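You operate a simulated robot arm through the tools that you are given. There is no shell and no other tool. Be economical: measure what you need, move in short steps, check, and stop when the job is done.

You are at the controls of a simulated two-armed robot. One attempt, no reset.

Task
On the left part of the left bench, fold the rag in half.

It is judged by the outcome, as a careful person would: the job done as asked, and still so three seconds after it is handed in. It fails if anything else is knocked over, pushed out of place, dropped, spilled or broken. Flat cloth is picked up by pressing the open fingertips on it (5 to 10 N) and closing them slowly along it; thin cloth reads only 2 to 8 mm in the jaws.

Robot
Two 7-joint arms with two-finger parallel grippers on one trunk, on a base that drives. Base frame: it is fixed to the floor where the robot stands at the start and does not move with it; the origin is under the middle of the robot, x ahead of it, y to its left, z up; the surface under the hand at the start is at about z = 810. Lengths are in mm, angles in degrees, forces in N, time in s.
The left shoulder is at the start at [62, 197, 1029], the right one opposite. With the tool pointing down near the work surface each hand reaches from about 320 to 720 mm from the robot's upright axis, wherever it stands, measured 20 degrees to its own side. Places, roughly: left part of the left bench [600, -700, 800]. Payload 1.57 kg a hand.
The TCP of each hand is the grasp point between the finger pads, 30 mm short of the fingertips. In the tool frame z runs along the fingers and y along their closing line. Largest opening 110 mm; finger width 24, thickness 12; the body of the gripper, 48 by 112 mm, starts 78 mm behind the TCP.
Orientation is that of the tool frame in the base frame, as a unit quaternion [w, x, y, z]. With the fingers straight down and closing along the base's y, the tool's x points along the base's -x, its y along +y and its z along -z.

Tools
- The arms move only by the tool nudge_tool. It takes "left_moves", "right_moves" or both (then of equal length, played together; a hand with none holds still); each is a list of rows, each a list of 6 numbers: the shift along the tool's x, y, z in mm, then the turn, a rotation vector about the tool's x, y, z in rad. In form: [[tx, ty, tz, wx, wy, wz], ...]. A call has 1 to 20 rows; each row shifts and turns the commanded pose from where the row before left it, along the tool's axes as they then stand. "left_grip" and "right_grip" are, for a hand that has rows, the opening, from 0 (shut) to 1 (fully open), set as the call begins (left out, the last holds). Rows are played at 5 a second. More than 50 mm and 8.6 degrees between two rows, or a gripper value outside its range, and nothing of the call is played. Where a pose cannot be reached the arm comes as near as it can. A force on the tool above 40 N (or 10 N above the force at the start of the call, whichever is more), or a blocked arm, ends the call early, and 0.2 s more pass. The fingers move at their own pace (about 72 mm/s each) and stop on an object; they squeeze with about 34 N. The grip force told is the motor's: it shows also when the fingers shut on nothing. Time passes only in rows, and 0.2 s behind the last, so rows that do not move let the fingers close. The reply holds the time, the measured pose of the TCP, the force on the tool along the base axes, the opening and the grip force, in the units named above and with some noise, with the torque about the TCP (base axes, N m) and any sound that the robot's microphone picked up, and new pictures: "views" is both (left out), scene, wrist or none (wrist: the cameras of the hands that moved).
- Cameras (640 x 400 px; columns grow to the right, rows downward): "scene" is now at [93.6, 5.8, 1594.2]; the picture's right is [0.13, -0.99, -0.00], its down [-0.90, -0.12, -0.42] and it looks along [0.42, 0.06, -0.91] (base axes); focal length 257 px, centre (320, 200). "left" rides on the left gripper at [70, -16, -141] in its tool frame; the picture's right is [0.23, 0.97, 0.00], its down [-0.85, 0.20, -0.48] and it looks along [-0.47, 0.11, 0.88] (tool axes); focal length 222 px, centre (320, 200). "right" rides on the right gripper at [70, 16, -141] in its tool frame; the picture's right is [-0.23, 0.97, 0.00], its down [-0.85, -0.20, -0.48] and it looks along [-0.47, -0.11, 0.88] (tool axes); focal length 222 px, centre (320, 200). There is no depth. A picture from a camera that has moved, and an enlarged one, comes with that camera's place and axes in the base frame and with its lens.
- move_column(by): slides the trunk up (or, below 0, down) by that many mm; the arms and the scene camera ride with it, the base frame stays. It gives what a move gives, with no picture.
- base_move(legs): drives the robot by 1 to 6 legs, each [ahead, left, turn to the left] in mm, mm and degrees, along the robot's own axes; the way and the turn of a leg run together, so that a leg with both is an arc; at most 1500 mm and 180 degrees a leg. The arms and the cameras ride along, it lands a little off, and it stops where it bumps. It gives what a move gives, and a new picture of the scene camera.
- pan_tilt(pan, tilt): turns the head with the scene camera to pan (to the left, within 86 degrees either way) and tilt (down, from -29 to 69), counted from straight ahead of the robot. It gives what a move gives, and a new picture of the scene camera.
- close_up(camera, box): a new picture of the part [left, top, right, bottom] of that camera's present view, enlarged. The clock stands still meanwhile.
- sign_off(): hands the job in; it is judged then, once.

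Work in short steps. Places have to be worked out from the pictures, the camera data and where the tool is seen: move nearer, look again, correct. Check each grasp and each placing, and mend what went wrong. You have 120 turns and 260 pictures in all, those below and enlarged ones among them. Open the grippers and draw the arms clear of the work before you hand the job in, unless the task says otherwise; then end with one line.

The tools are called after ">>>" by a JSON object that holds its "api" and its "payload". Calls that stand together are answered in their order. nudge_tool: Moves the arms, as the interface text tells. Its arguments: {"type":"object","properties":{"left_moves":{"type":"array"},"left_grip":{"type":"number"},"right_moves":{"type":"array"},"right_grip":{"type":"number"},"views":{"type":"string","enum":["both","scene","wrist","none"]}},"required":[]} The other tools are called the same way: move_column (by) slides the trunk up or down; base_move (legs) drives the base; pan_tilt (pan, tilt) turns the head that bears the scene camera; close_up (camera, box) takes an enlarged picture of a part of a camera's view; sign_off () hands the job in.

At the start:

```text
t: 0.0
left_ee_pos: [483.7, 87.4, 993.0]
left_tcp_rot: [-0.001, 0.0, 1.0, 0.0]
left_force: [-0.5, -1.0, -0.3]
left_moment: [0.01, -0.01, 0.02]
left_gripper_width: 110.1
left_grasp_force: 0.1
right_ee_pos: [375.1, -248.3, 950.3]
right_tcp_rot: [-0.001, 0.0, 1.0, 0.0]
right_force: [-0.7, 0.4, 0.5]
right_moment: [0.01, 0.0, 0.03]
right_gripper_width: 110.1
right_grasp_force: 0.0
trunk travel left (down, up): [-625.0, 365.0]
robot x, y, heading: [1.5, 0.9, 0.3]
head pan, tilt: [7.4, 64.8]
```

scene: 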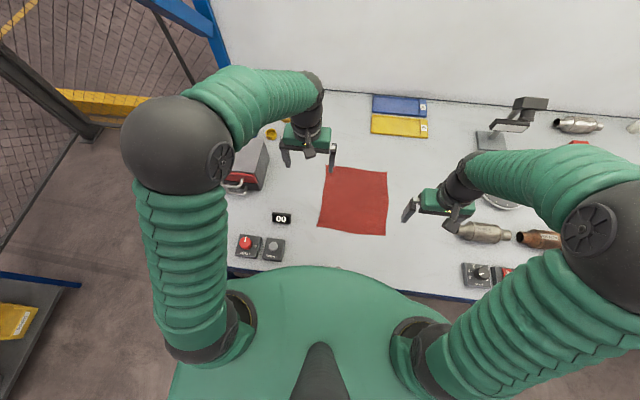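
right: 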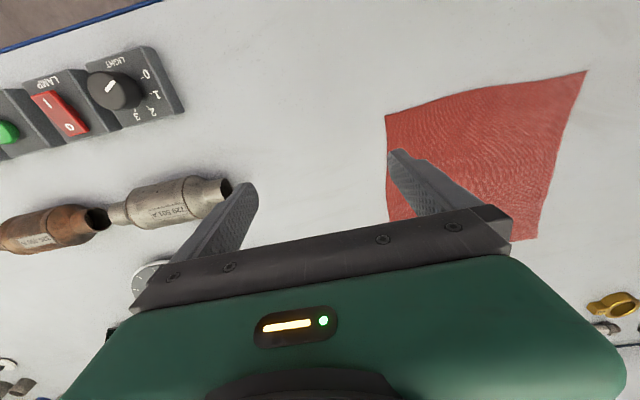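
left: 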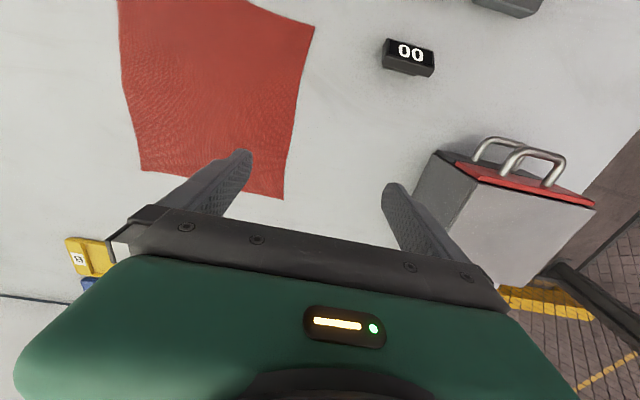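

The picture shows a red rag ahead at about (470, -50), but the stated place is near (600, -700). I'll look around to be sure which rag is meant.

>>> {"api": "pan_tilt", "payload": {"pan": -45, "tilt": 45}}

>>> {"api": "pan_tilt", "payload": {"pan": 60, "tilt": 35}}

```text
t: 1.2
left_ee_pos: [483.3, 88.3, 994.6]
left_tcp_rot: [-0.001, -0.001, 1.0, 0.0]
left_force: [-0.8, 0.2, -0.4]
left_moment: [0.02, -0.04, -0.02]
left_gripper_width: 110.1
left_grasp_force: 0.1
right_ee_pos: [374.1, -249.0, 950.8]
right_tcp_rot: [0.0, 0.0, 1.0, 0.0]
right_force: [-0.1, 0.4, 0.4]
right_moment: [0.02, 0.0, 0.01]
right_gripper_width: 109.9
right_grasp_force: 0.0
trunk travel left (down, up): [-625.0, 365.0]
robot x, y, heading: [-2.8, 1.6, -0.2]
head pan, tilt: [-45.0, 45.0]
camera scene: at [90.7, -59.6, 1618.9], right [-0.71, -0.71, 0.0], down [-0.5, 0.5, -0.71], along [0.5, -0.5, -0.71], focal length 257 px, centre (320, 200)
```

scene: 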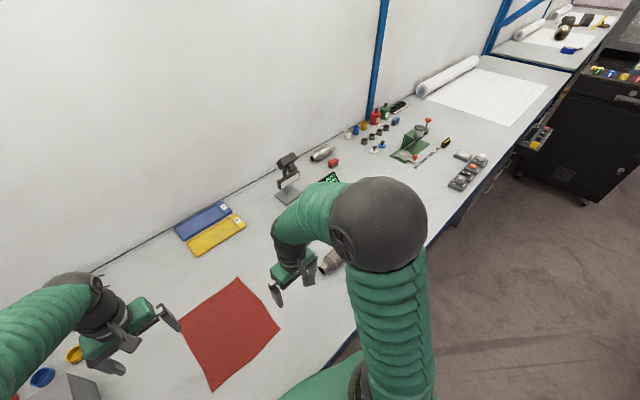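

```text
t: 3.0
left_ee_pos: [486.5, 84.4, 992.8]
left_tcp_rot: [-0.001, -0.001, 1.0, 0.003]
left_force: [0.5, 0.4, -0.8]
left_moment: [-0.02, -0.01, -0.03]
left_gripper_width: 110.1
left_grasp_force: 0.0
right_ee_pos: [377.1, -251.4, 947.1]
right_tcp_rot: [-0.001, -0.001, 1.0, 0.002]
right_force: [0.0, -0.2, -0.4]
right_moment: [-0.05, 0.01, 0.02]
right_gripper_width: 110.0
right_grasp_force: 0.1
trunk travel left (down, up): [-625.0, 365.0]
robot x, y, heading: [1.8, 2.4, 0.0]
head pan, tilt: [60.0, 35.0]
camera scene: at [100.7, 34.2, 1630.0], right [0.71, -0.7, -0.02], down [-0.43, -0.42, -0.8], along [0.56, 0.58, -0.6], focal length 257 px, centre (320, 200)
```

scene: 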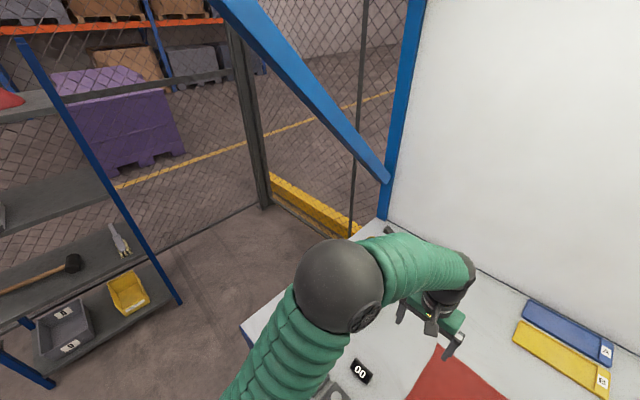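

Only one rag exists, roughly x 353–595, y −166…+45. I'll turn both grippers 90° (closing along x, cameras outward) and look down again.

>>> {"api": "nudge_tool", "payload": {"left_moves": [[0, 0, 0, 0, 0, 0.1428], [0, 0, 0, 0, 0, 0.1428], [0, 0, 0, 0, 0, 0.1428], [0, 0, 0, 0, 0, 0.1428], [0, 0, 0, 0, 0, 0.1428], [0, 0, 0, 0, 0, 0.1428], [0, 0, 0, 0, 0, 0.1428], [0, 0, 0, 0, 0, 0.1428], [0, 0, 0, 0, 0, 0.1428], [0, 0, 0, 0, 0, 0.1428], [0, 0, 0, 0, 0, 0.1428]], "right_moves": [[0, 0, 0, 0, 0, -0.1428], [0, 0, 0, 0, 0, -0.1428], [0, 0, 0, 0, 0, -0.1428], [0, 0, 0, 0, 0, -0.1428], [0, 0, 0, 0, 0, -0.1428], [0, 0, 0, 0, 0, -0.1428], [0, 0, 0, 0, 0, -0.1428], [0, 0, 0, 0, 0, -0.1428], [0, 0, 0, 0, 0, -0.1428], [0, 0, 0, 0, 0, -0.1428], [0, 0, 0, 0, 0, -0.1428]], "views": "none"}}

>>> {"api": "pan_tilt", "payload": {"pan": 0, "tilt": 62}}

```text
t: 5.4
left_ee_pos: [485.6, 78.5, 995.0]
left_tcp_rot: [-0.005, 0.708, 0.707, 0.004]
left_force: [0.0, 0.3, -0.7]
left_moment: [-0.01, 0.0, -0.04]
left_gripper_width: 109.9
left_grasp_force: 0.1
right_ee_pos: [375.2, -258.9, 947.6]
right_tcp_rot: [-0.003, 0.707, -0.707, -0.004]
right_force: [0.4, -0.7, 0.8]
right_moment: [0.04, 0.0, -0.03]
right_gripper_width: 110.1
right_grasp_force: 0.1
trunk travel left (down, up): [-625.0, 365.0]
robot x, y, heading: [-0.1, 0.2, 0.2]
head pan, tilt: [60.0, 35.0]
```

```text
t: 6.7
left_ee_pos: [481.9, 97.9, 992.7]
left_tcp_rot: [0.003, 0.706, 0.708, -0.002]
left_force: [-0.6, 0.5, -0.2]
left_moment: [-0.01, 0.0, 0.01]
left_gripper_width: 110.1
left_grasp_force: 0.1
right_ee_pos: [374.3, -240.7, 952.7]
right_tcp_rot: [0.003, 0.707, -0.707, 0.003]
right_force: [-0.3, 0.4, -0.7]
right_moment: [-0.02, -0.01, -0.02]
right_gripper_width: 110.0
right_grasp_force: 0.0
trunk travel left (down, up): [-625.0, 365.0]
robot x, y, heading: [-0.2, 0.2, 0.1]
head pan, tilt: [0.0, 62.0]
camera scene: at [97.8, 12.0, 1597.2], right [0.0, -1.0, 0.01], down [-0.88, 0.0, -0.47], along [0.47, -0.01, -0.88], focal length 257 px, centre (320, 200)
```

scene: 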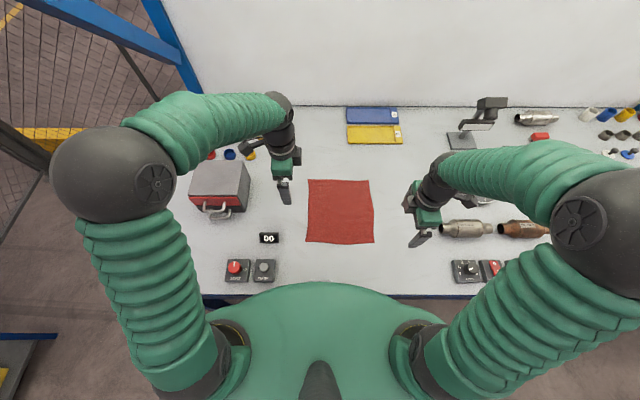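

Rag spans about x 365–600, y −172…50. I move the hands over its two near corners with fingers partly open, staying about 40 mm above the bench.

>>> {"api": "nudge_tool", "payload": {"left_moves": [[-16, -22, 0, 0, 0, 0], [-16, -22, 15, 0, 0, 0], [-16, -22, 40, 0, 0, 0], [-15, -23, 38, 0, 0, 0], [0, 0, 20, 0, 0, 0], [0, 0, 0, 0, 0, 0]], "right_moves": [[-26, -5, 0, 0, 0, 0], [-26, -5, 15, 0, 0, 0], [-26, -5, 25, 0, 0, 0], [-26, -5, 20, 0, 0, 0], [0, 0, 10, 0, 0, 0], [0, 0, 0, 0, 0, 0]], "left_grip": 0.36, "right_grip": 0.36}}

```text
t: 8.1
left_ee_pos: [393.9, 25.1, 880.8]
left_tcp_rot: [-0.001, 0.707, 0.707, 0.001]
left_force: [0.1, 0.3, -0.5]
left_moment: [-0.02, 0.02, 0.03]
left_gripper_width: 39.6
left_grasp_force: 0.2
right_ee_pos: [392.2, -146.0, 880.6]
right_tcp_rot: [0.0, -0.707, 0.707, 0.0]
right_force: [0.6, 0.2, 0.4]
right_moment: [0.01, 0.01, -0.01]
right_gripper_width: 39.8
right_grasp_force: 0.1
trunk travel left (down, up): [-625.0, 365.0]
robot x, y, heading: [-0.1, -0.1, 0.1]
head pan, tilt: [0.0, 62.0]
camera scene: at [97.2, -3.6, 1597.2], right [0.0, -1.0, 0.0], down [-0.88, 0.0, -0.47], along [0.47, 0.0, -0.88], focal length 257 px, centre (320, 200)
camera right: at [376.0, -214.7, 1022.1], right [-0.97, 0.23, 0.0], down [0.2, 0.85, 0.48], along [0.11, 0.47, -0.88], focal length 222 px, centre (320, 200)
camera left: at [377.6, 94.6, 1022.5], right [0.97, 0.23, 0.0], down [0.2, -0.86, 0.48], along [0.11, -0.47, -0.88], focal length 222 px, centre (320, 200)
```

scene: 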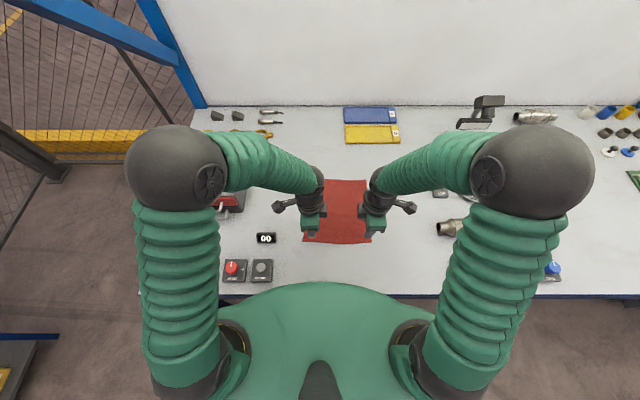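
right: 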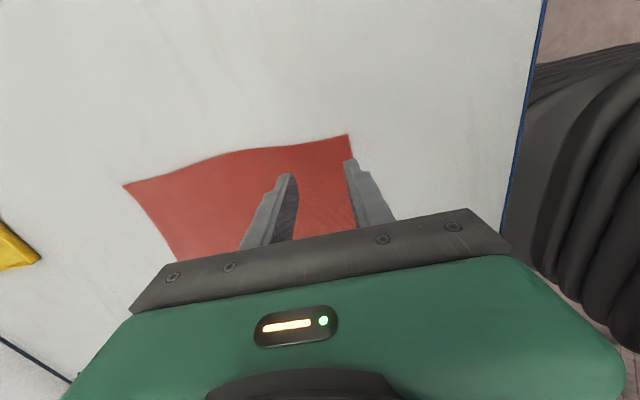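
left: 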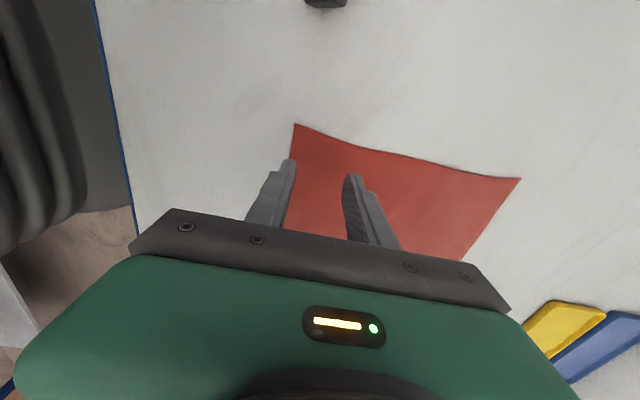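

The corners are (361,−164) and (365,54) on the near side, far edge x≈598, so the fold line is x≈480. I shift both hands 7 mm in, then lower close to the cloth.

>>> {"api": "nudge_tool", "payload": {"left_moves": [[6, 7, 15, 0, 0, 0], [0, 0, 15, 0, 0, 0], [0, 0, 5, 0, 0, 0], [0, 0, 3, 0, 0, 0], [0, 0, 0, 0, 0, 0]], "right_moves": [[0, -8, 15, 0, 0, 0], [0, 0, 15, 0, 0, 0], [0, 0, 5, 0, 0, 0], [0, 0, 3, 0, 0, 0], [0, 0, 0, 0, 0, 0]], "views": "none"}}

```text
t: 9.3
left_ee_pos: [401.9, 33.2, 842.0]
left_tcp_rot: [0.0, 0.707, 0.707, 0.0]
left_force: [0.7, 0.4, 0.2]
left_moment: [-0.02, 0.02, -0.02]
left_gripper_width: 39.3
left_grasp_force: 0.0
right_ee_pos: [401.4, -144.2, 842.8]
right_tcp_rot: [0.0, 0.707, -0.707, 0.001]
right_force: [-0.2, -0.6, 0.2]
right_moment: [0.0, -0.02, -0.02]
right_gripper_width: 39.6
right_grasp_force: 0.1
trunk travel left (down, up): [-625.0, 365.0]
robot x, y, heading: [0.1, -0.2, 0.0]
head pan, tilt: [0.0, 62.0]
```

No contact yet at TCP z 842; I go down by 1 mm rows.

>>> {"api": "nudge_tool", "payload": {"left_moves": [[0, 0, 1, 0, 0, 0], [0, 0, 1, 0, 0, 0], [0, 0, 0, 0, 0, 0]], "right_moves": [[0, 0, 1, 0, 0, 0], [0, 0, 1, 0, 0, 0], [0, 0, 0, 0, 0, 0]], "views": "none"}}

```text
t: 10.1
left_ee_pos: [401.9, 31.8, 841.0]
left_tcp_rot: [0.0, 0.707, 0.707, 0.0]
left_force: [1.7, 1.7, 9.1]
left_moment: [0.03, 0.1, -0.06]
left_gripper_width: 39.0
left_grasp_force: 0.1
right_ee_pos: [402.9, -144.1, 840.8]
right_tcp_rot: [0.0, 0.708, -0.707, 0.0]
right_force: [-0.9, -0.1, 2.1]
right_moment: [0.0, 0.05, 0.0]
right_gripper_width: 39.8
right_grasp_force: 0.0
trunk travel left (down, up): [-625.0, 365.0]
robot x, y, heading: [1.4, -0.2, -0.1]
head pan, tilt: [0.0, 62.0]
```

Left presses 9 N, right 2 N. I lower the right 0.7 mm and start closing slowly.

>>> {"api": "nudge_tool", "payload": {"left_moves": [[0, 0, 0, 0, 0, 0], [0, 0, 0, 0, 0, 0]], "right_moves": [[0, 0, 0.7, 0, 0, 0], [0, 0, 0, 0, 0, 0]], "views": "none"}}

>>> {"api": "nudge_tool", "payload": {"left_moves": [[0, 0, 0, 0, 0, 0], [0, 0, 0, 0, 0, 0]], "right_moves": [[0, 0, 0, 0, 0, 0], [0, 0, 0, 0, 0, 0]], "left_grip": 0.28, "right_grip": 0.28, "views": "wrist"}}

```text
t: 10.7
left_ee_pos: [400.7, 31.5, 840.9]
left_tcp_rot: [0.0, 0.707, 0.707, 0.001]
left_force: [2.2, -0.6, 7.7]
left_moment: [0.06, 0.02, 0.01]
left_gripper_width: 39.0
left_grasp_force: 0.2
right_ee_pos: [401.7, -144.4, 842.7]
right_tcp_rot: [0.0, 0.707, -0.707, 0.001]
right_force: [0.0, -1.2, 15.1]
right_moment: [-0.12, 0.26, 0.02]
right_gripper_width: 39.4
right_grasp_force: 0.1
trunk travel left (down, up): [-625.0, 365.0]
robot x, y, heading: [1.5, -1.4, -0.3]
head pan, tilt: [0.0, 62.0]
```

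```text
t: 11.3
left_ee_pos: [401.5, 32.7, 842.1]
left_tcp_rot: [0.001, 0.707, 0.708, 0.001]
left_force: [-0.4, -0.1, 6.7]
left_moment: [0.04, 0.08, 0.04]
left_gripper_width: 30.1
left_grasp_force: 0.0
right_ee_pos: [402.0, -145.4, 840.7]
right_tcp_rot: [-0.001, 0.707, -0.707, 0.001]
right_force: [-0.8, -0.5, 16.4]
right_moment: [-0.11, 0.27, 0.02]
right_gripper_width: 30.4
right_grasp_force: 0.1
trunk travel left (down, up): [-625.0, 365.0]
robot x, y, heading: [2.9, -2.3, 0.3]
head pan, tilt: [0.0, 62.0]
camera right: at [385.2, -213.5, 983.0], right [-0.97, 0.23, 0.0], down [0.2, 0.86, 0.48], along [0.11, 0.47, -0.88], focal length 222 px, centre (320, 200)
camera left: at [383.6, 102.4, 983.2], right [0.97, 0.23, 0.0], down [0.2, -0.86, 0.48], along [0.11, -0.47, -0.88], focal length 222 px, centre (320, 200)
```

right: 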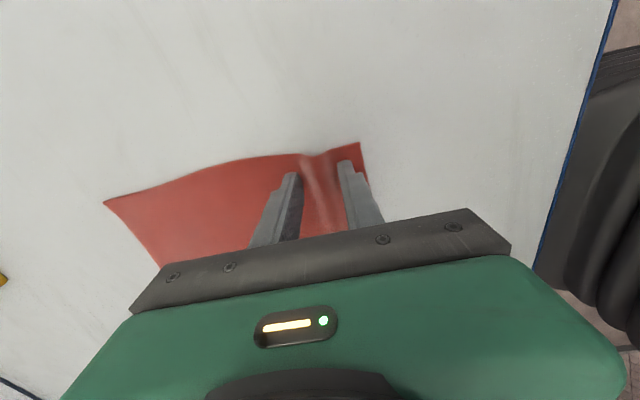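
left: 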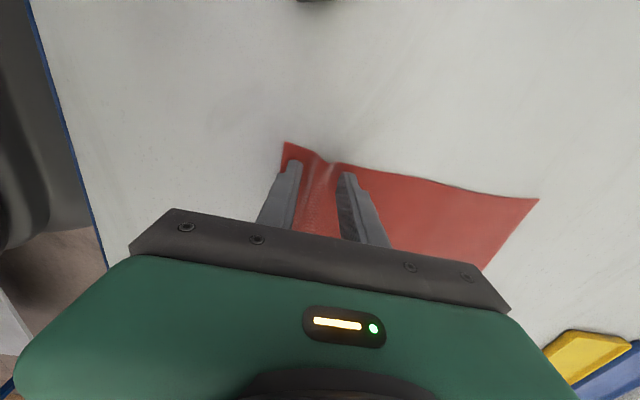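

The cloth is rising in ridges in both grippers. Right is at 16 N, so I ease it up 0.5 mm and go on closing in steps.

>>> {"api": "nudge_tool", "payload": {"left_moves": [[0, 0, 0, 0, 0, 0], [0, 0, 0, 0, 0, 0]], "right_moves": [[0, 0, -0.5, 0, 0, 0], [0, 0, 0, 0, 0, 0]], "left_grip": 0.2, "right_grip": 0.2, "views": "none"}}

>>> {"api": "nudge_tool", "payload": {"left_moves": [[0, 0, 0, 0, 0, 0], [0, 0, 0, 0, 0, 0]], "right_moves": [[0, 0, 0, 0, 0, 0], [0, 0, 0, 0, 0, 0]], "left_grip": 0.12, "right_grip": 0.12, "views": "none"}}

>>> {"api": "nudge_tool", "payload": {"left_moves": [[0, 0, 0, 0, 0, 0], [0, 0, 0, 0, 0, 0]], "right_moves": [[0, 0, 0, 0, 0, 0], [0, 0, 0, 0, 0, 0]], "left_grip": 0.06, "right_grip": 0.06, "views": "none"}}

>>> {"api": "nudge_tool", "payload": {"left_moves": [[0, 0, 0, 0, 0, 0], [0, 0, 0, 0, 0, 0], [0, 0, 0, 0, 0, 0]], "right_moves": [[0, 0, 0, 0, 0, 0], [0, 0, 0, 0, 0, 0], [0, 0, 0, 0, 0, 0]], "left_grip": 0, "right_grip": 0, "views": "wrist"}}

```text
t: 11.9
left_ee_pos: [400.7, 32.0, 840.8]
left_tcp_rot: [0.001, 0.707, 0.707, 0.0]
left_force: [-0.4, 1.2, 9.0]
left_moment: [0.06, 0.09, -0.01]
left_gripper_width: 20.9
left_grasp_force: 0.1
right_ee_pos: [402.6, -144.6, 841.9]
right_tcp_rot: [0.0, -0.707, 0.707, -0.001]
right_force: [-1.4, -0.9, 11.0]
right_moment: [-0.11, 0.18, 0.04]
right_gripper_width: 22.1
right_grasp_force: 0.1
trunk travel left (down, up): [-625.0, 365.0]
robot x, y, heading: [4.4, -3.8, -0.1]
head pan, tilt: [0.0, 62.0]
```

```text
t: 12.5
left_ee_pos: [401.0, 31.5, 841.5]
left_tcp_rot: [0.0, 0.707, 0.708, 0.001]
left_force: [-0.5, -0.3, 10.2]
left_moment: [0.03, 0.05, 0.0]
left_gripper_width: 12.0
left_grasp_force: 0.0
right_ee_pos: [401.6, -144.9, 841.4]
right_tcp_rot: [0.0, -0.707, 0.707, 0.0]
right_force: [0.5, 0.5, 9.6]
right_moment: [-0.06, 0.02, 0.01]
right_gripper_width: 12.6
right_grasp_force: 0.0
trunk travel left (down, up): [-625.0, 365.0]
robot x, y, heading: [-3.1, -2.0, 0.2]
head pan, tilt: [0.0, 62.0]
```

```text
t: 13.1
left_ee_pos: [401.5, 32.2, 840.4]
left_tcp_rot: [0.001, 0.707, 0.707, 0.0]
left_force: [-0.9, -1.0, 11.4]
left_moment: [0.06, 0.08, 0.0]
left_gripper_width: 7.6
left_grasp_force: 11.6
right_ee_pos: [401.5, -144.3, 840.4]
right_tcp_rot: [-0.001, 0.707, -0.707, 0.0]
right_force: [1.0, 0.8, 6.7]
right_moment: [-0.01, 0.01, 0.02]
right_gripper_width: 5.2
right_grasp_force: 0.0
trunk travel left (down, up): [-625.0, 365.0]
robot x, y, heading: [0.2, 0.9, -0.2]
head pan, tilt: [0.0, 62.0]
```

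```text
t: 13.9
left_ee_pos: [401.4, 31.1, 840.8]
left_tcp_rot: [0.001, 0.707, 0.708, 0.0]
left_force: [-1.1, -0.2, 11.3]
left_moment: [0.05, 0.06, -0.02]
left_gripper_width: 6.6
left_grasp_force: 26.2
right_ee_pos: [402.5, -144.7, 841.6]
right_tcp_rot: [0.0, 0.707, -0.707, 0.0]
right_force: [-1.1, 0.1, 7.4]
right_moment: [-0.04, 0.07, 0.02]
right_gripper_width: 2.4
right_grasp_force: 24.4
trunk travel left (down, up): [-625.0, 365.0]
robot x, y, heading: [-1.4, 1.9, -0.2]
head pan, tilt: [0.0, 62.0]
camera right: at [385.5, -213.1, 983.1], right [-0.97, 0.23, 0.0], down [0.2, 0.86, 0.48], along [0.11, 0.47, -0.88], focal length 222 px, centre (320, 200)
camera left: at [383.9, 102.2, 983.1], right [0.97, 0.23, 0.0], down [0.2, -0.86, 0.48], along [0.11, -0.47, -0.88], focal length 222 px, centre (320, 200)
```

right: 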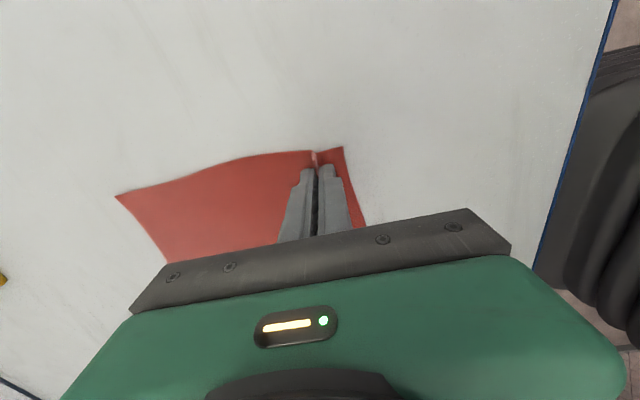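
left: 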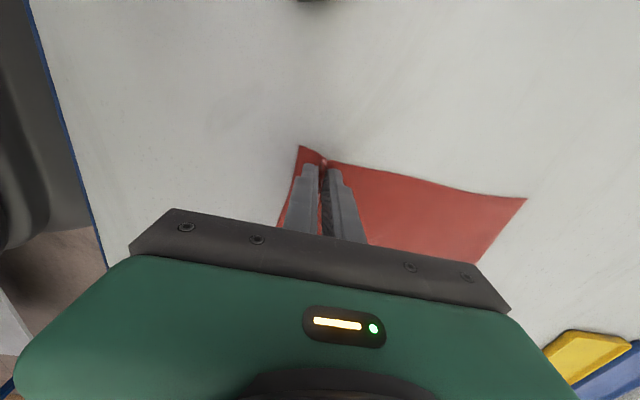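

Both grasps hold, but gripping with closing along x leaves a tail that would fold back on top. Pinching right at the edge with closing along y is cleaner, so I release, rise and turn the hands back.

>>> {"api": "nudge_tool", "payload": {"left_moves": [[0, 0, 0, 0, 0, 0], [0, 0, 0, 0, 0, 0], [0, 0, 0, 0, 0, 0], [0, 0, -10, 0, 0, 0], [0, 0, -30, 0, 0, 0], [0, 0, -30, 0, 0, 0], [0, 0, 0, 0, 0, 0]], "right_moves": [[0, 0, 0, 0, 0, 0], [0, 0, 0, 0, 0, 0], [0, 0, 0, 0, 0, 0], [0, 0, -10, 0, 0, 0], [0, 0, -30, 0, 0, 0], [0, 0, -30, 0, 0, 0], [0, 0, 0, 0, 0, 0]], "left_grip": 0.36, "right_grip": 0.36, "views": "none"}}

>>> {"api": "nudge_tool", "payload": {"right_moves": [[0, 0, 0, 0, 0, 0.1428], [0, 0, 0, 0, 0, 0.1428], [0, 0, 0, 0, 0, 0.1428], [0, 0, 0, 0, 0, 0.1428], [0, 0, 0, 0, 0, 0.1428], [0, 0, 0, 0, 0, 0.1428], [0, 0, 0, 0, 0, 0.1428], [0, 0, 0, 0, 0, 0.1428], [0, 0, 0, 0, 0, 0.1428], [0, 0, 0, 0, 0, 0.1428], [0, 0, 0, 0, 0, 0.1428]], "left_moves": [[0, 0, 0, 0, 0, -0.1428], [0, 0, 0, 0, 0, -0.1428], [0, 0, 0, 0, 0, -0.1428], [0, 0, 0, 0, 0, -0.1428], [0, 0, 0, 0, 0, -0.1428], [0, 0, 0, 0, 0, -0.1428], [0, 0, 0, 0, 0, -0.1428], [0, 0, 0, 0, 0, -0.1428], [0, 0, 0, 0, 0, -0.1428], [0, 0, 0, 0, 0, -0.1428], [0, 0, 0, 0, 0, -0.1428]]}}

```text
t: 15.5
left_ee_pos: [402.4, 30.7, 910.4]
left_tcp_rot: [-0.001, 0.706, 0.708, -0.001]
left_force: [0.9, -0.4, 1.0]
left_moment: [0.02, -0.02, 0.0]
left_gripper_width: 39.7
left_grasp_force: 0.1
right_ee_pos: [404.5, -145.7, 912.9]
right_tcp_rot: [-0.001, -0.707, 0.707, 0.0]
right_force: [0.9, 1.1, 0.9]
right_moment: [0.0, 0.02, -0.01]
right_gripper_width: 39.7
right_grasp_force: 0.1
trunk travel left (down, up): [-625.0, 365.0]
robot x, y, heading: [-1.1, -1.6, -0.1]
head pan, tilt: [0.0, 62.0]
```

```text
t: 17.9
left_ee_pos: [401.6, 30.2, 911.3]
left_tcp_rot: [0.0, -0.001, 1.0, 0.0]
left_force: [0.2, 0.5, 0.4]
left_moment: [0.0, 0.03, 0.01]
left_gripper_width: 39.4
left_grasp_force: 0.0
right_ee_pos: [402.2, -145.2, 910.5]
right_tcp_rot: [0.0, 0.001, 1.0, 0.0]
right_force: [0.8, 0.2, 0.0]
right_moment: [0.01, 0.01, 0.02]
right_gripper_width: 39.6
right_grasp_force: 0.1
trunk travel left (down, up): [-625.0, 365.0]
robot x, y, heading: [1.2, -0.1, -0.0]
head pan, tilt: [0.0, 62.0]
camera scene: at [97.3, -1.9, 1597.2], right [0.0, -1.0, 0.0], down [-0.88, 0.0, -0.47], along [0.47, 0.0, -0.88], focal length 257 px, centre (320, 200)
camera right: at [332.9, -127.5, 1052.5], right [0.23, 0.97, 0.0], down [0.85, -0.2, 0.48], along [0.47, -0.11, -0.88], focal length 222 px, centre (320, 200)
camera left: at [331.0, 15.8, 1052.3], right [-0.23, 0.97, 0.0], down [0.85, 0.2, 0.48], along [0.47, 0.11, -0.88], focal length 222 px, centre (320, 200)
```

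scene: 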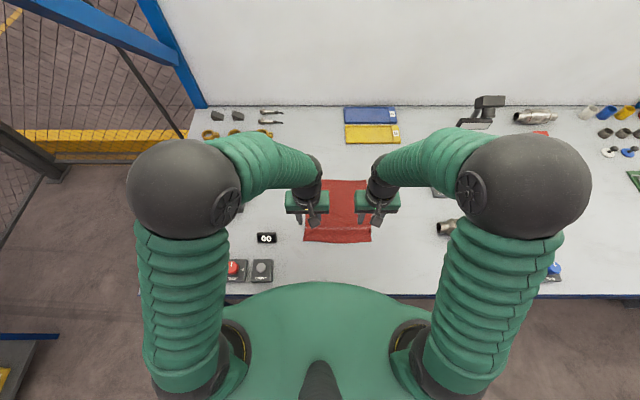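
right: 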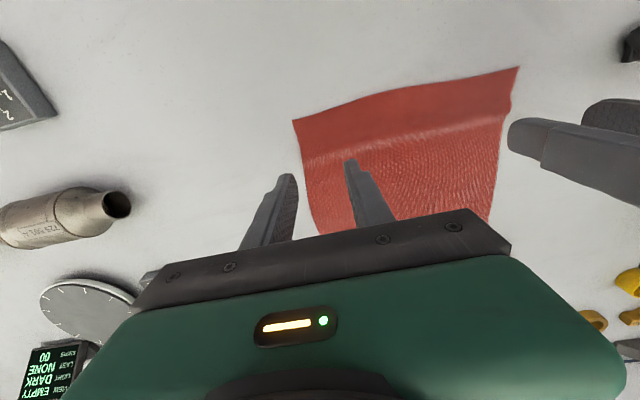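
left: 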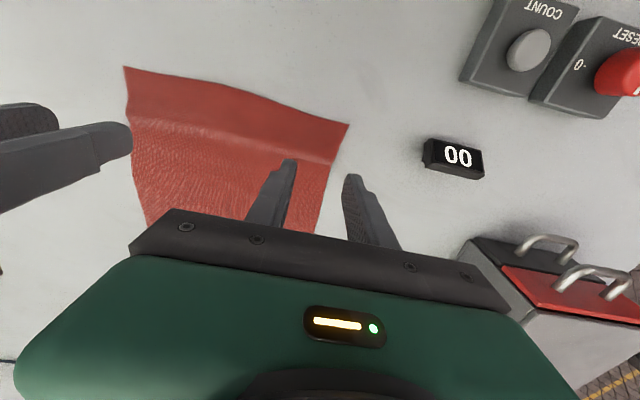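

The cloth has relaxed; near corners are at (364,−162) and (366,54). I place the hands over the edge at x≈373, y 26 and −135, and lower to just above it.

>>> {"api": "nudge_tool", "payload": {"left_moves": [[15, -3, 0, 0, 0, 0], [14, -2, 15, 0, 0, 0], [0, 0, 25, 0, 0, 0], [0, 0, 20, 0, 0, 0], [0, 0, 8, 0, 0, 0], [0, 0, 0, 0, 0, 0], [0, 0, 0, 0, 0, 0]], "right_moves": [[15, 5, 0, 0, 0, 0], [14, 5, 15, 0, 0, 0], [0, 0, 25, 0, 0, 0], [0, 0, 20, 0, 0, 0], [0, 0, 8, 0, 0, 0], [0, 0, 0, 0, 0, 0], [0, 0, 0, 0, 0, 0]], "left_grip": 0.3, "right_grip": 0.3, "views": "wrist"}}

```text
t: 19.5
left_ee_pos: [370.5, 26.8, 842.0]
left_tcp_rot: [-0.001, 0.0, 1.0, 0.001]
left_force: [0.4, 0.7, 0.1]
left_moment: [0.01, 0.01, -0.01]
left_gripper_width: 33.0
left_grasp_force: 0.2
right_ee_pos: [373.2, -134.8, 842.2]
right_tcp_rot: [0.0, 0.0, 1.0, 0.0]
right_force: [-0.3, 0.0, -0.4]
right_moment: [0.02, -0.02, 0.03]
right_gripper_width: 32.9
right_grasp_force: 0.0
trunk travel left (down, up): [-625.0, 365.0]
robot x, y, heading: [1.4, -1.4, 0.2]
head pan, tilt: [0.0, 62.0]
camera right: at [303.9, -118.2, 985.5], right [0.23, 0.97, 0.0], down [0.86, -0.2, 0.48], along [0.47, -0.11, -0.88], focal length 222 px, centre (320, 200)
camera left: at [300.9, 10.3, 984.5], right [-0.23, 0.97, 0.0], down [0.85, 0.2, 0.48], along [0.47, 0.11, -0.88], focal length 222 px, centre (320, 200)
```

right: 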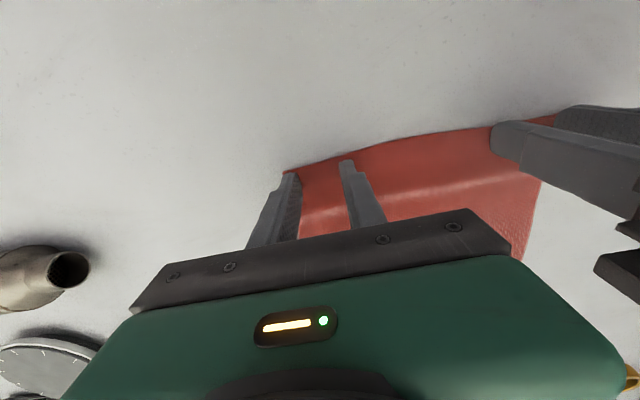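
left: 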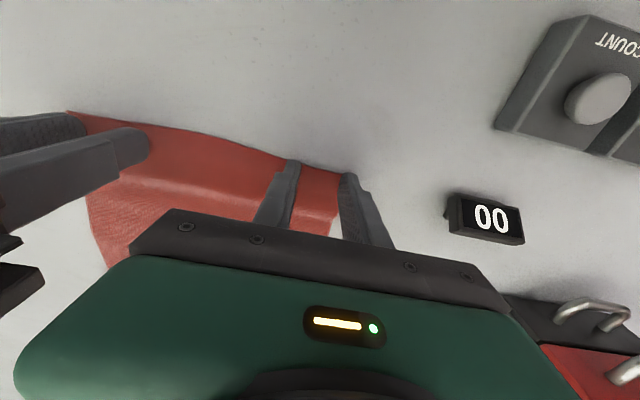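

The outer fingers sit right at the corners' sides; I shift both inward by a few mm, then press down.

>>> {"api": "nudge_tool", "payload": {"left_moves": [[-1, -9, 0, 0, 0, 0], [0, 0, 1, 0, 0, 0], [0, 0, 1, 0, 0, 0], [0, 0, 0, 0, 0, 0]], "right_moves": [[-1, 6, 0, 0, 0, 0], [0, 0, 1, 0, 0, 0], [0, 0, 1, 0, 0, 0], [0, 0, 0, 0, 0, 0]], "views": "wrist"}}

```text
t: 20.5
left_ee_pos: [372.5, 18.0, 842.5]
left_tcp_rot: [0.001, 0.0, 1.0, 0.001]
left_force: [0.5, 1.0, 10.9]
left_moment: [0.03, 0.01, -0.01]
left_gripper_width: 33.1
left_grasp_force: 0.1
right_ee_pos: [374.2, -128.8, 842.2]
right_tcp_rot: [0.001, -0.001, 1.0, 0.001]
right_force: [-0.2, -0.8, 2.4]
right_moment: [-0.02, -0.01, 0.01]
right_gripper_width: 32.9
right_grasp_force: 0.1
trunk travel left (down, up): [-625.0, 365.0]
robot x, y, heading: [-4.0, 3.8, -0.0]
head pan, tilt: [0.0, 62.0]
camera right: at [304.2, -111.9, 983.3], right [0.23, 0.97, 0.0], down [0.85, -0.2, 0.48], along [0.47, -0.11, -0.88], focal length 222 px, centre (320, 200)
camera left: at [302.2, 1.6, 983.0], right [-0.23, 0.97, 0.0], down [0.85, 0.2, 0.48], along [0.47, 0.11, -0.88], focal length 222 px, centre (320, 200)
```

right: 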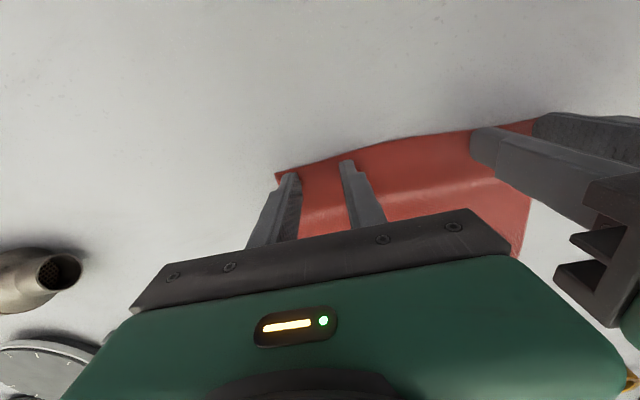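
left: 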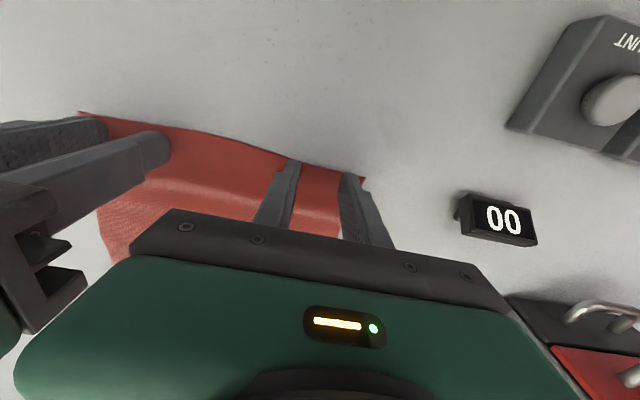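

Fingers are at the edge, well inside the corners. Left 11 N; right gets 0.4 mm more, then slow closing.

>>> {"api": "nudge_tool", "payload": {"left_moves": [[0, 0, 0, 0, 0, 0], [0, 0, 0, 0, 0, 0]], "right_moves": [[0, 0, 0.5, 0, 0, 0], [0, 0, 0, 0, 0, 0]], "left_grip": 0.26, "right_grip": 0.29, "views": "none"}}

>>> {"api": "nudge_tool", "payload": {"left_moves": [[0, 0, 0, 0, 0, 0], [0, 0, 0, 0, 0, 0]], "right_moves": [[0, 0, 0, 0, 0, 0], [0, 0, 0, 0, 0, 0]], "left_grip": 0.2, "right_grip": 0.2, "views": "wrist"}}

```text
t: 21.1
left_ee_pos: [372.3, 17.1, 842.7]
left_tcp_rot: [0.0, 0.0, 1.0, -0.001]
left_force: [1.0, -0.6, 8.9]
left_moment: [0.02, -0.06, 0.0]
left_gripper_width: 27.6
left_grasp_force: 0.0
right_ee_pos: [372.8, -128.7, 841.8]
right_tcp_rot: [0.001, 0.0, 1.0, 0.0]
right_force: [0.2, 0.3, 15.4]
right_moment: [-0.07, 0.05, 0.01]
right_gripper_width: 31.1
right_grasp_force: 0.0
trunk travel left (down, up): [-625.0, 365.0]
robot x, y, heading: [0.2, -0.3, -0.2]
head pan, tilt: [0.0, 62.0]
```

```text
t: 21.7
left_ee_pos: [372.2, 17.7, 840.8]
left_tcp_rot: [0.0, -0.001, 1.0, 0.0]
left_force: [-0.1, -2.3, 8.4]
left_moment: [-0.04, 0.01, 0.0]
left_gripper_width: 22.3
left_grasp_force: 0.1
right_ee_pos: [373.4, -127.7, 841.5]
right_tcp_rot: [0.0, 0.001, 1.0, -0.001]
right_force: [1.5, 1.6, 18.0]
right_moment: [0.04, 0.08, -0.04]
right_gripper_width: 19.9
right_grasp_force: 0.1
trunk travel left (down, up): [-625.0, 365.0]
robot x, y, heading: [0.2, 1.0, -0.1]
head pan, tilt: [0.0, 62.0]
camera right: at [303.5, -111.3, 982.9], right [0.23, 0.97, 0.0], down [0.85, -0.2, 0.48], along [0.47, -0.11, -0.88], focal length 222 px, centre (320, 200)
camera left: at [301.4, 2.1, 983.1], right [-0.23, 0.97, 0.0], down [0.85, 0.2, 0.48], along [0.47, 0.11, -0.88], focal length 222 px, centre (320, 200)
```

right: 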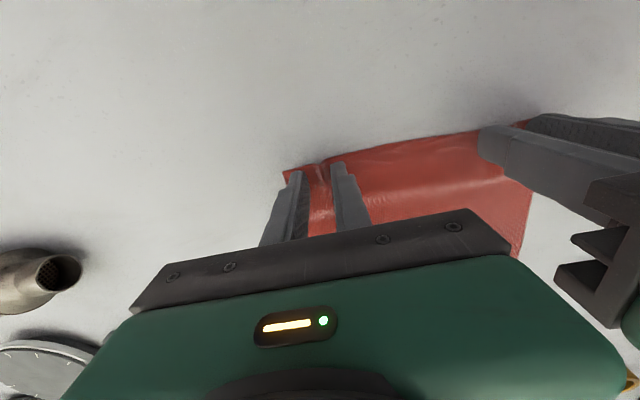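
left: 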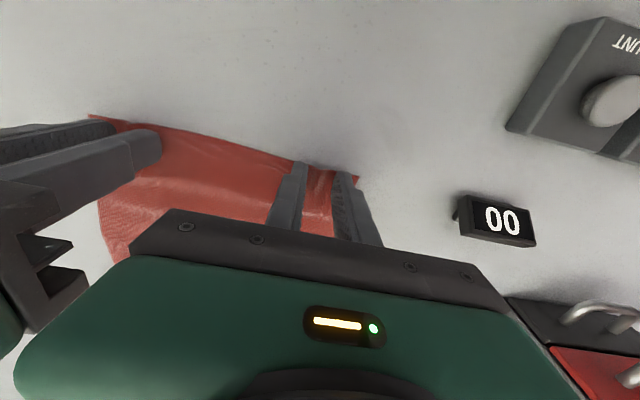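

Ridges are forming at the edge in both. I ease the right by 0.4 mm and close on.

>>> {"api": "nudge_tool", "payload": {"left_moves": [[0, 0, 0, 0, 0, 0], [0, 0, 0, 0, 0, 0]], "right_moves": [[0, 0, -0.4, 0, 0, 0], [0, 0, 0, 0, 0, 0]], "left_grip": 0.12, "right_grip": 0.12, "views": "none"}}

>>> {"api": "nudge_tool", "payload": {"left_moves": [[0, 0, 0, 0, 0, 0], [0, 0, 0, 0, 0, 0]], "right_moves": [[0, 0, 0, 0, 0, 0], [0, 0, 0, 0, 0, 0]], "left_grip": 0.06, "right_grip": 0.06, "views": "none"}}

>>> {"api": "nudge_tool", "payload": {"left_moves": [[0, 0, 0, 0, 0, 0], [0, 0, 0, 0, 0, 0], [0, 0, 0, 0, 0, 0]], "right_moves": [[0, 0, 0, 0, 0, 0], [0, 0, 0, 0, 0, 0], [0, 0, 0, 0, 0, 0]], "left_grip": 0, "right_grip": 0, "views": "wrist"}}

```text
t: 22.3
left_ee_pos: [372.7, 17.9, 841.4]
left_tcp_rot: [0.002, 0.0, 1.0, 0.001]
left_force: [0.8, -3.7, 11.5]
left_moment: [-0.15, 0.0, 0.02]
left_gripper_width: 15.3
left_grasp_force: 1.2
right_ee_pos: [373.2, -128.9, 841.0]
right_tcp_rot: [0.001, 0.001, 1.0, 0.0]
right_force: [0.5, 5.0, 12.0]
right_moment: [0.11, 0.05, 0.01]
right_gripper_width: 13.7
right_grasp_force: 2.7
trunk travel left (down, up): [-625.0, 365.0]
robot x, y, heading: [-1.1, -2.3, 0.1]
head pan, tilt: [0.0, 62.0]
```

```text
t: 22.9
left_ee_pos: [371.6, 17.3, 842.1]
left_tcp_rot: [0.001, 0.0, 1.0, 0.0]
left_force: [-0.8, -7.7, 11.9]
left_moment: [-0.26, -0.02, 0.01]
left_gripper_width: 7.7
left_grasp_force: 7.1
right_ee_pos: [374.0, -128.8, 841.6]
right_tcp_rot: [0.0, 0.0, 1.0, 0.0]
right_force: [-0.5, 10.2, 13.9]
right_moment: [0.27, 0.04, -0.01]
right_gripper_width: 6.4
right_grasp_force: 7.8
trunk travel left (down, up): [-625.0, 365.0]
robot x, y, heading: [-1.9, -0.7, -0.0]
head pan, tilt: [0.0, 62.0]
```

```text
t: 23.7
left_ee_pos: [371.4, 17.0, 843.9]
left_tcp_rot: [0.001, 0.001, 1.0, -0.001]
left_force: [3.2, -7.4, 17.8]
left_moment: [-0.24, -0.12, 0.01]
left_gripper_width: 4.0
left_grasp_force: 25.4
right_ee_pos: [374.0, -130.5, 842.0]
right_tcp_rot: [0.002, 0.001, 1.0, 0.0]
right_force: [2.2, 2.7, 22.3]
right_moment: [0.13, 0.12, -0.04]
right_gripper_width: 0.2
right_grasp_force: 21.4
trunk travel left (down, up): [-625.0, 365.0]
robot x, y, heading: [-0.8, -3.1, -0.3]
head pan, tilt: [0.0, 62.0]
camera right: at [303.4, -112.6, 983.6], right [0.23, 0.97, 0.0], down [0.85, -0.2, 0.48], along [0.47, -0.11, -0.88], focal length 222 px, centre (320, 200)
camera left: at [301.4, 1.2, 983.5], right [-0.23, 0.97, 0.0], down [0.85, 0.2, 0.48], along [0.47, 0.11, -0.88], focal length 222 px, centre (320, 200)
```

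right: 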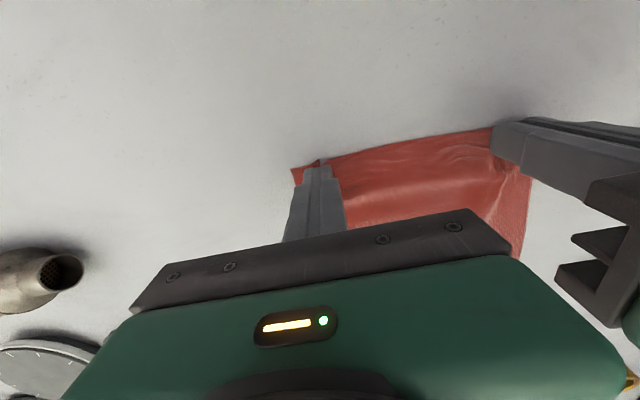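
left: 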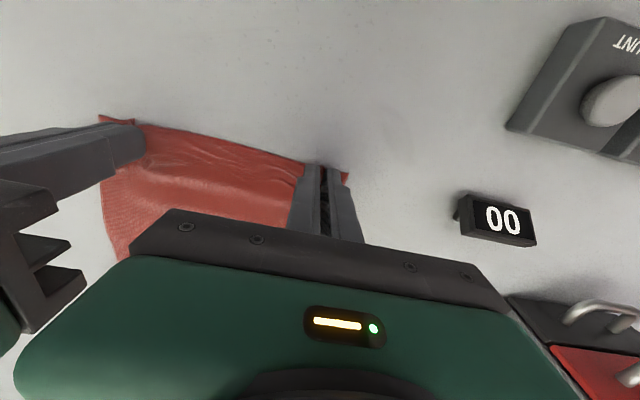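

Right reads 0.2 mm, likely empty; left 4 mm holds. I zoom in on the right to see.

>>> {"api": "close_up", "payload": {"camera": "right", "box": [260, 110, 420, 210]}}

```text
4.00 times, centred on (340, 160) of right
camera zoom: at [303.4, -112.6, 983.6], right [0.23, 0.97, 0.0], down [0.85, -0.2, 0.48], along [0.47, -0.11, -0.88], focal length 888 px, centre (240, 360)
```

zoom: 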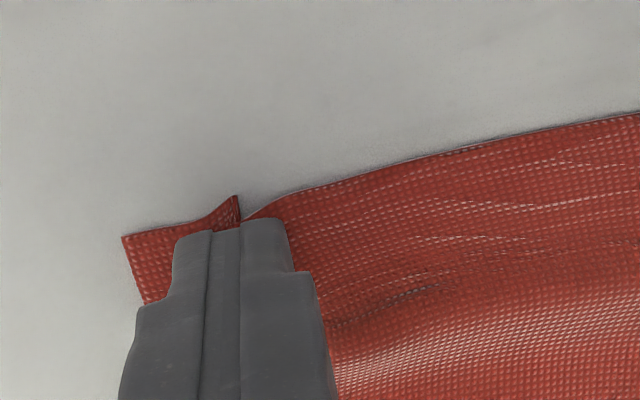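

A small bump only shows at the right tips. I reopen the right, give slack from the left, shift right 5 mm further onto the cloth and try again.

>>> {"api": "nudge_tool", "payload": {"left_moves": [[0, 0, -1, 0, 0, 0], [0, -4, 0, 0, 0, 0], [0, -4, 0, 0, 0, 0], [0, 0, 0, 0, 0, 0], [0, 0, 0, 0, 0, 0], [0, 0, 0, 0, 0, 0], [0, 0, 0, 0, 0, 0]], "right_moves": [[0, 0, -2, 0, 0, 0], [0, 0, -3, 0, 0, 0], [-5, 0, 0, 0, 0, 0], [0, 0, 3, 0, 0, 0], [0, 0, 1, 0, 0, 0], [0, 0, 1, 0, 0, 0], [0, 0, 0, 0, 0, 0]], "right_grip": 0.36, "left_grip": 0, "views": "wrist"}}

```text
t: 25.3
left_ee_pos: [372.3, 10.2, 842.2]
left_tcp_rot: [0.0, 0.0, 1.0, 0.0]
left_force: [0.2, 0.6, 2.4]
left_moment: [0.03, -0.01, -0.01]
left_gripper_width: 2.2
left_grasp_force: 23.9
right_ee_pos: [378.0, -129.5, 842.7]
right_tcp_rot: [0.002, 0.0, 1.0, 0.0]
right_force: [-0.2, 0.7, 22.1]
right_moment: [0.55, 0.17, 0.01]
right_gripper_width: 39.8
right_grasp_force: 0.1
trunk travel left (down, up): [-625.0, 365.0]
robot x, y, heading: [-0.7, 1.7, 0.1]
head pan, tilt: [0.0, 62.0]
camera right: at [308.9, -111.0, 983.6], right [0.23, 0.97, 0.0], down [0.85, -0.2, 0.48], along [0.47, -0.11, -0.88], focal length 222 px, centre (320, 200)
camera left: at [302.6, -5.3, 983.9], right [-0.23, 0.97, 0.0], down [0.85, 0.2, 0.48], along [0.47, 0.11, -0.88], focal length 222 px, centre (320, 200)
```

right: 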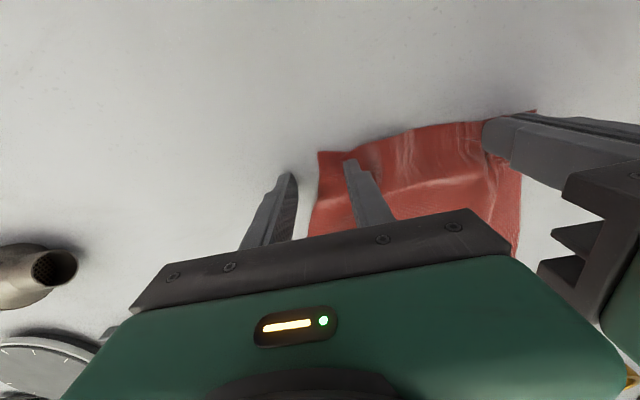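
left: 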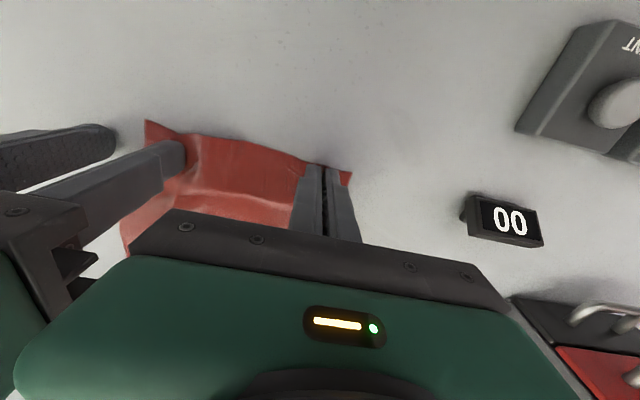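

The cloth bunched leftward; the right corner is at about y −124, so the outer finger is off. The inner finger presses on it, so I slide the right hand outward to draw the cloth taut.

>>> {"api": "nudge_tool", "payload": {"left_moves": [[0, 0, 0, 0, 0, 0], [0, 0, 0, 0, 0, 0], [0, 0, 0, 0, 0, 0], [0, 0, 0, 0, 0, 0], [0, 0, 0, 0, 0, 0], [0, 0, 0, 0, 0, 0], [0, 0, 0, 0, 0, 0]], "right_moves": [[0, -5, 0, 0, 0, 0], [0, -5, 0, 0, 0, 0], [0, -5, 0, 0, 0, 0], [0, -5, 0, 0, 0, 0], [0, -5, 0, 0, 0, 0], [0, 0, 0, 0, 0, 0], [0, 0, 0, 0, 0, 0]], "views": "wrist"}}

```text
t: 26.9
left_ee_pos: [372.2, 12.1, 842.5]
left_tcp_rot: [0.001, -0.002, 1.0, 0.0]
left_force: [-0.1, -2.2, -0.2]
left_moment: [-0.08, 0.01, 0.0]
left_gripper_width: 2.0
left_grasp_force: 23.5
right_ee_pos: [378.4, -150.6, 841.5]
right_tcp_rot: [0.002, 0.0, 1.0, -0.001]
right_force: [1.6, 8.4, 31.8]
right_moment: [1.16, 0.18, -0.09]
right_gripper_width: 46.8
right_grasp_force: 4.2
trunk travel left (down, up): [-625.0, 365.0]
robot x, y, heading: [-3.9, 3.8, -0.3]
head pan, tilt: [0.0, 62.0]
camera right: at [308.4, -134.3, 983.5], right [0.23, 0.97, 0.0], down [0.85, -0.2, 0.48], along [0.47, -0.11, -0.88], focal length 222 px, centre (320, 200)
camera left: at [302.3, -3.8, 984.2], right [-0.23, 0.97, 0.0], down [0.85, 0.2, 0.48], along [0.47, 0.11, -0.88], focal length 222 px, centre (320, 200)
```

right: 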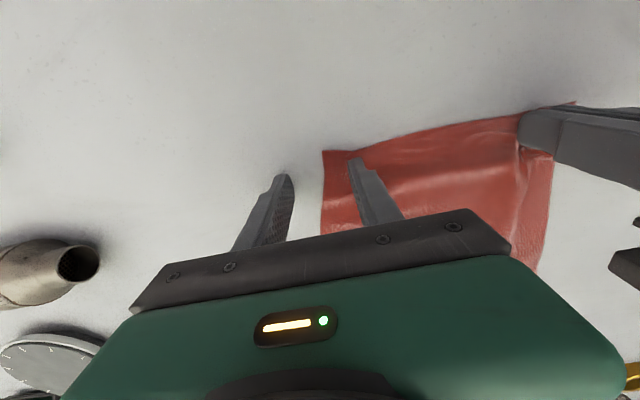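
left: 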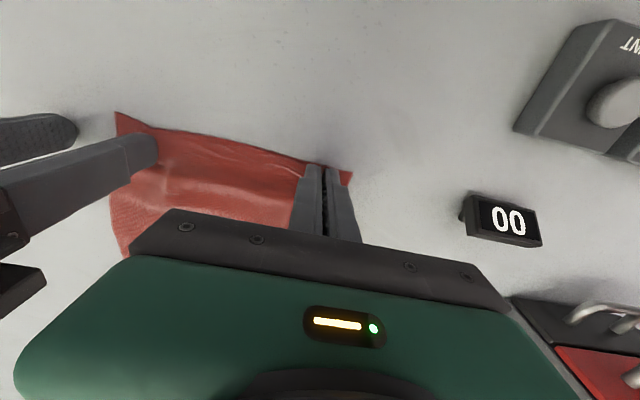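

The edge is drawn taut again; right corner at about (360,−143). I lift, place the right hand at y≈−119, x≈369 with a 29 mm opening, and press again.

>>> {"api": "nudge_tool", "payload": {"right_moves": [[0, 0, -3, 0, 0, 0], [0, 0, -3, 0, 0, 0], [5, 15, 0, 0, 0, 0], [4, 15, 0, 0, 0, 0], [0, 3, 3, 0, 0, 0], [0, 0, 1, 0, 0, 0], [0, 0, 0.7, 0, 0, 0], [0, 0, 0, 0, 0, 0]], "right_grip": 0.26, "views": "wrist"}}

```text
t: 28.7
left_ee_pos: [373.5, 11.2, 841.1]
left_tcp_rot: [0.0, -0.002, 1.0, 0.001]
left_force: [1.2, -0.2, 5.6]
left_moment: [-0.04, -0.01, 0.0]
left_gripper_width: 2.1
left_grasp_force: 23.9
right_ee_pos: [370.2, -121.8, 842.2]
right_tcp_rot: [0.0, 0.0, 1.0, 0.0]
right_force: [-0.8, -0.3, 7.6]
right_moment: [0.13, 0.08, 0.05]
right_gripper_width: 28.0
right_grasp_force: 0.1
trunk travel left (down, up): [-625.0, 365.0]
robot x, y, heading: [0.3, -1.2, 0.0]
head pan, tilt: [0.0, 62.0]
camera right: at [300.4, -103.6, 983.9], right [0.23, 0.97, 0.0], down [0.85, -0.2, 0.48], along [0.47, -0.11, -0.88], focal length 222 px, centre (320, 200)
```

right: 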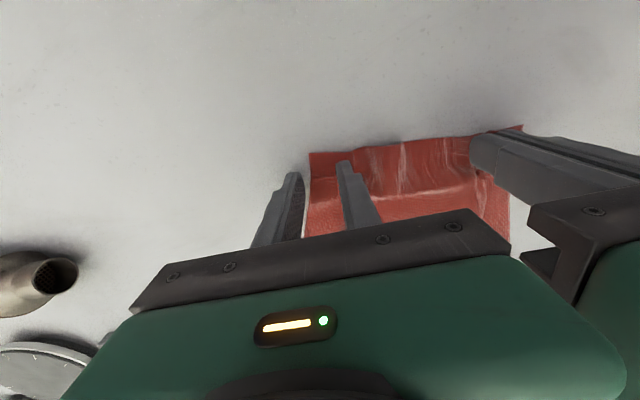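

The slack sprang back (corner at y≈−125). Instead I pull the left hand outward 20 mm while the right inner finger pins the cloth, then reposition the right.

>>> {"api": "nudge_tool", "payload": {"left_moves": [[0, 4, -0.5, 0, 0, 0], [0, 4, 0, 0, 0, 0], [0, 4, 0, 0, 0, 0], [0, 4, 0, 0, 0, 0], [0, 4, 0, 0, 0, 0], [0, 0, 0, 0, 0, 0]], "right_moves": [[0, 0, 0.3, 0, 0, 0], [0, 0, 0, 0, 0, 0], [0, 0, 0, 0, 0, 0], [0, 0, 0, 0, 0, 0], [0, 0, 0, 0, 0, 0], [0, 0, 0, 0, 0, 0]], "views": "none"}}

>>> {"api": "nudge_tool", "payload": {"right_moves": [[0, 0, -4, 0, 0, 0], [0, 0, -10, 0, 0, 0], [0, 0, 0, 0, 0, 0]], "views": "wrist"}}

```text
t: 30.1
left_ee_pos: [371.9, 30.3, 842.7]
left_tcp_rot: [0.0, 0.0, 1.0, 0.0]
left_force: [0.3, 0.1, -1.2]
left_moment: [0.0, -0.02, -0.02]
left_gripper_width: 2.3
left_grasp_force: 23.9
right_ee_pos: [370.0, -120.2, 841.9]
right_tcp_rot: [0.001, 0.0, 1.0, 0.0]
right_force: [-2.0, -2.0, 13.7]
right_moment: [0.34, 0.13, 0.08]
right_gripper_width: 27.6
right_grasp_force: 0.1
trunk travel left (down, up): [-625.0, 365.0]
robot x, y, heading: [-2.9, 3.0, 0.1]
head pan, tilt: [0.0, 62.0]
```

```text
t: 30.9
left_ee_pos: [372.3, 31.3, 841.7]
left_tcp_rot: [-0.001, 0.0, 1.0, -0.001]
left_force: [0.0, 0.5, 2.9]
left_moment: [0.01, 0.01, 0.02]
left_gripper_width: 1.9
left_grasp_force: 23.7
right_ee_pos: [370.4, -121.0, 855.0]
right_tcp_rot: [0.0, 0.0, 1.0, -0.001]
right_force: [0.3, 0.3, 0.3]
right_moment: [-0.01, -0.04, -0.02]
right_gripper_width: 28.8
right_grasp_force: 0.1
trunk travel left (down, up): [-625.0, 365.0]
robot x, y, heading: [-1.8, -2.7, 0.1]
head pan, tilt: [0.0, 62.0]
camera right: at [301.1, -103.1, 997.1], right [0.23, 0.97, 0.0], down [0.86, -0.2, 0.48], along [0.47, -0.11, -0.88], focal length 222 px, centre (320, 200)
```

right: 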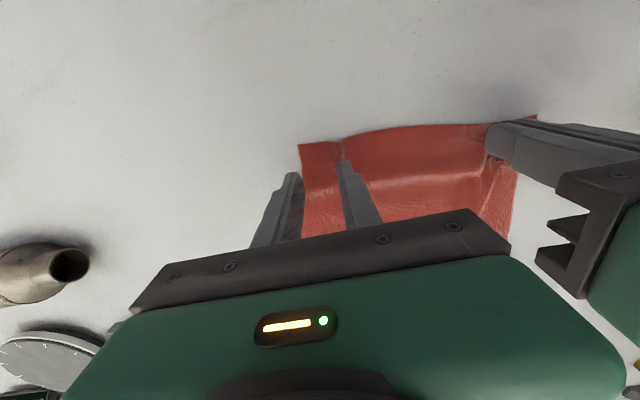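

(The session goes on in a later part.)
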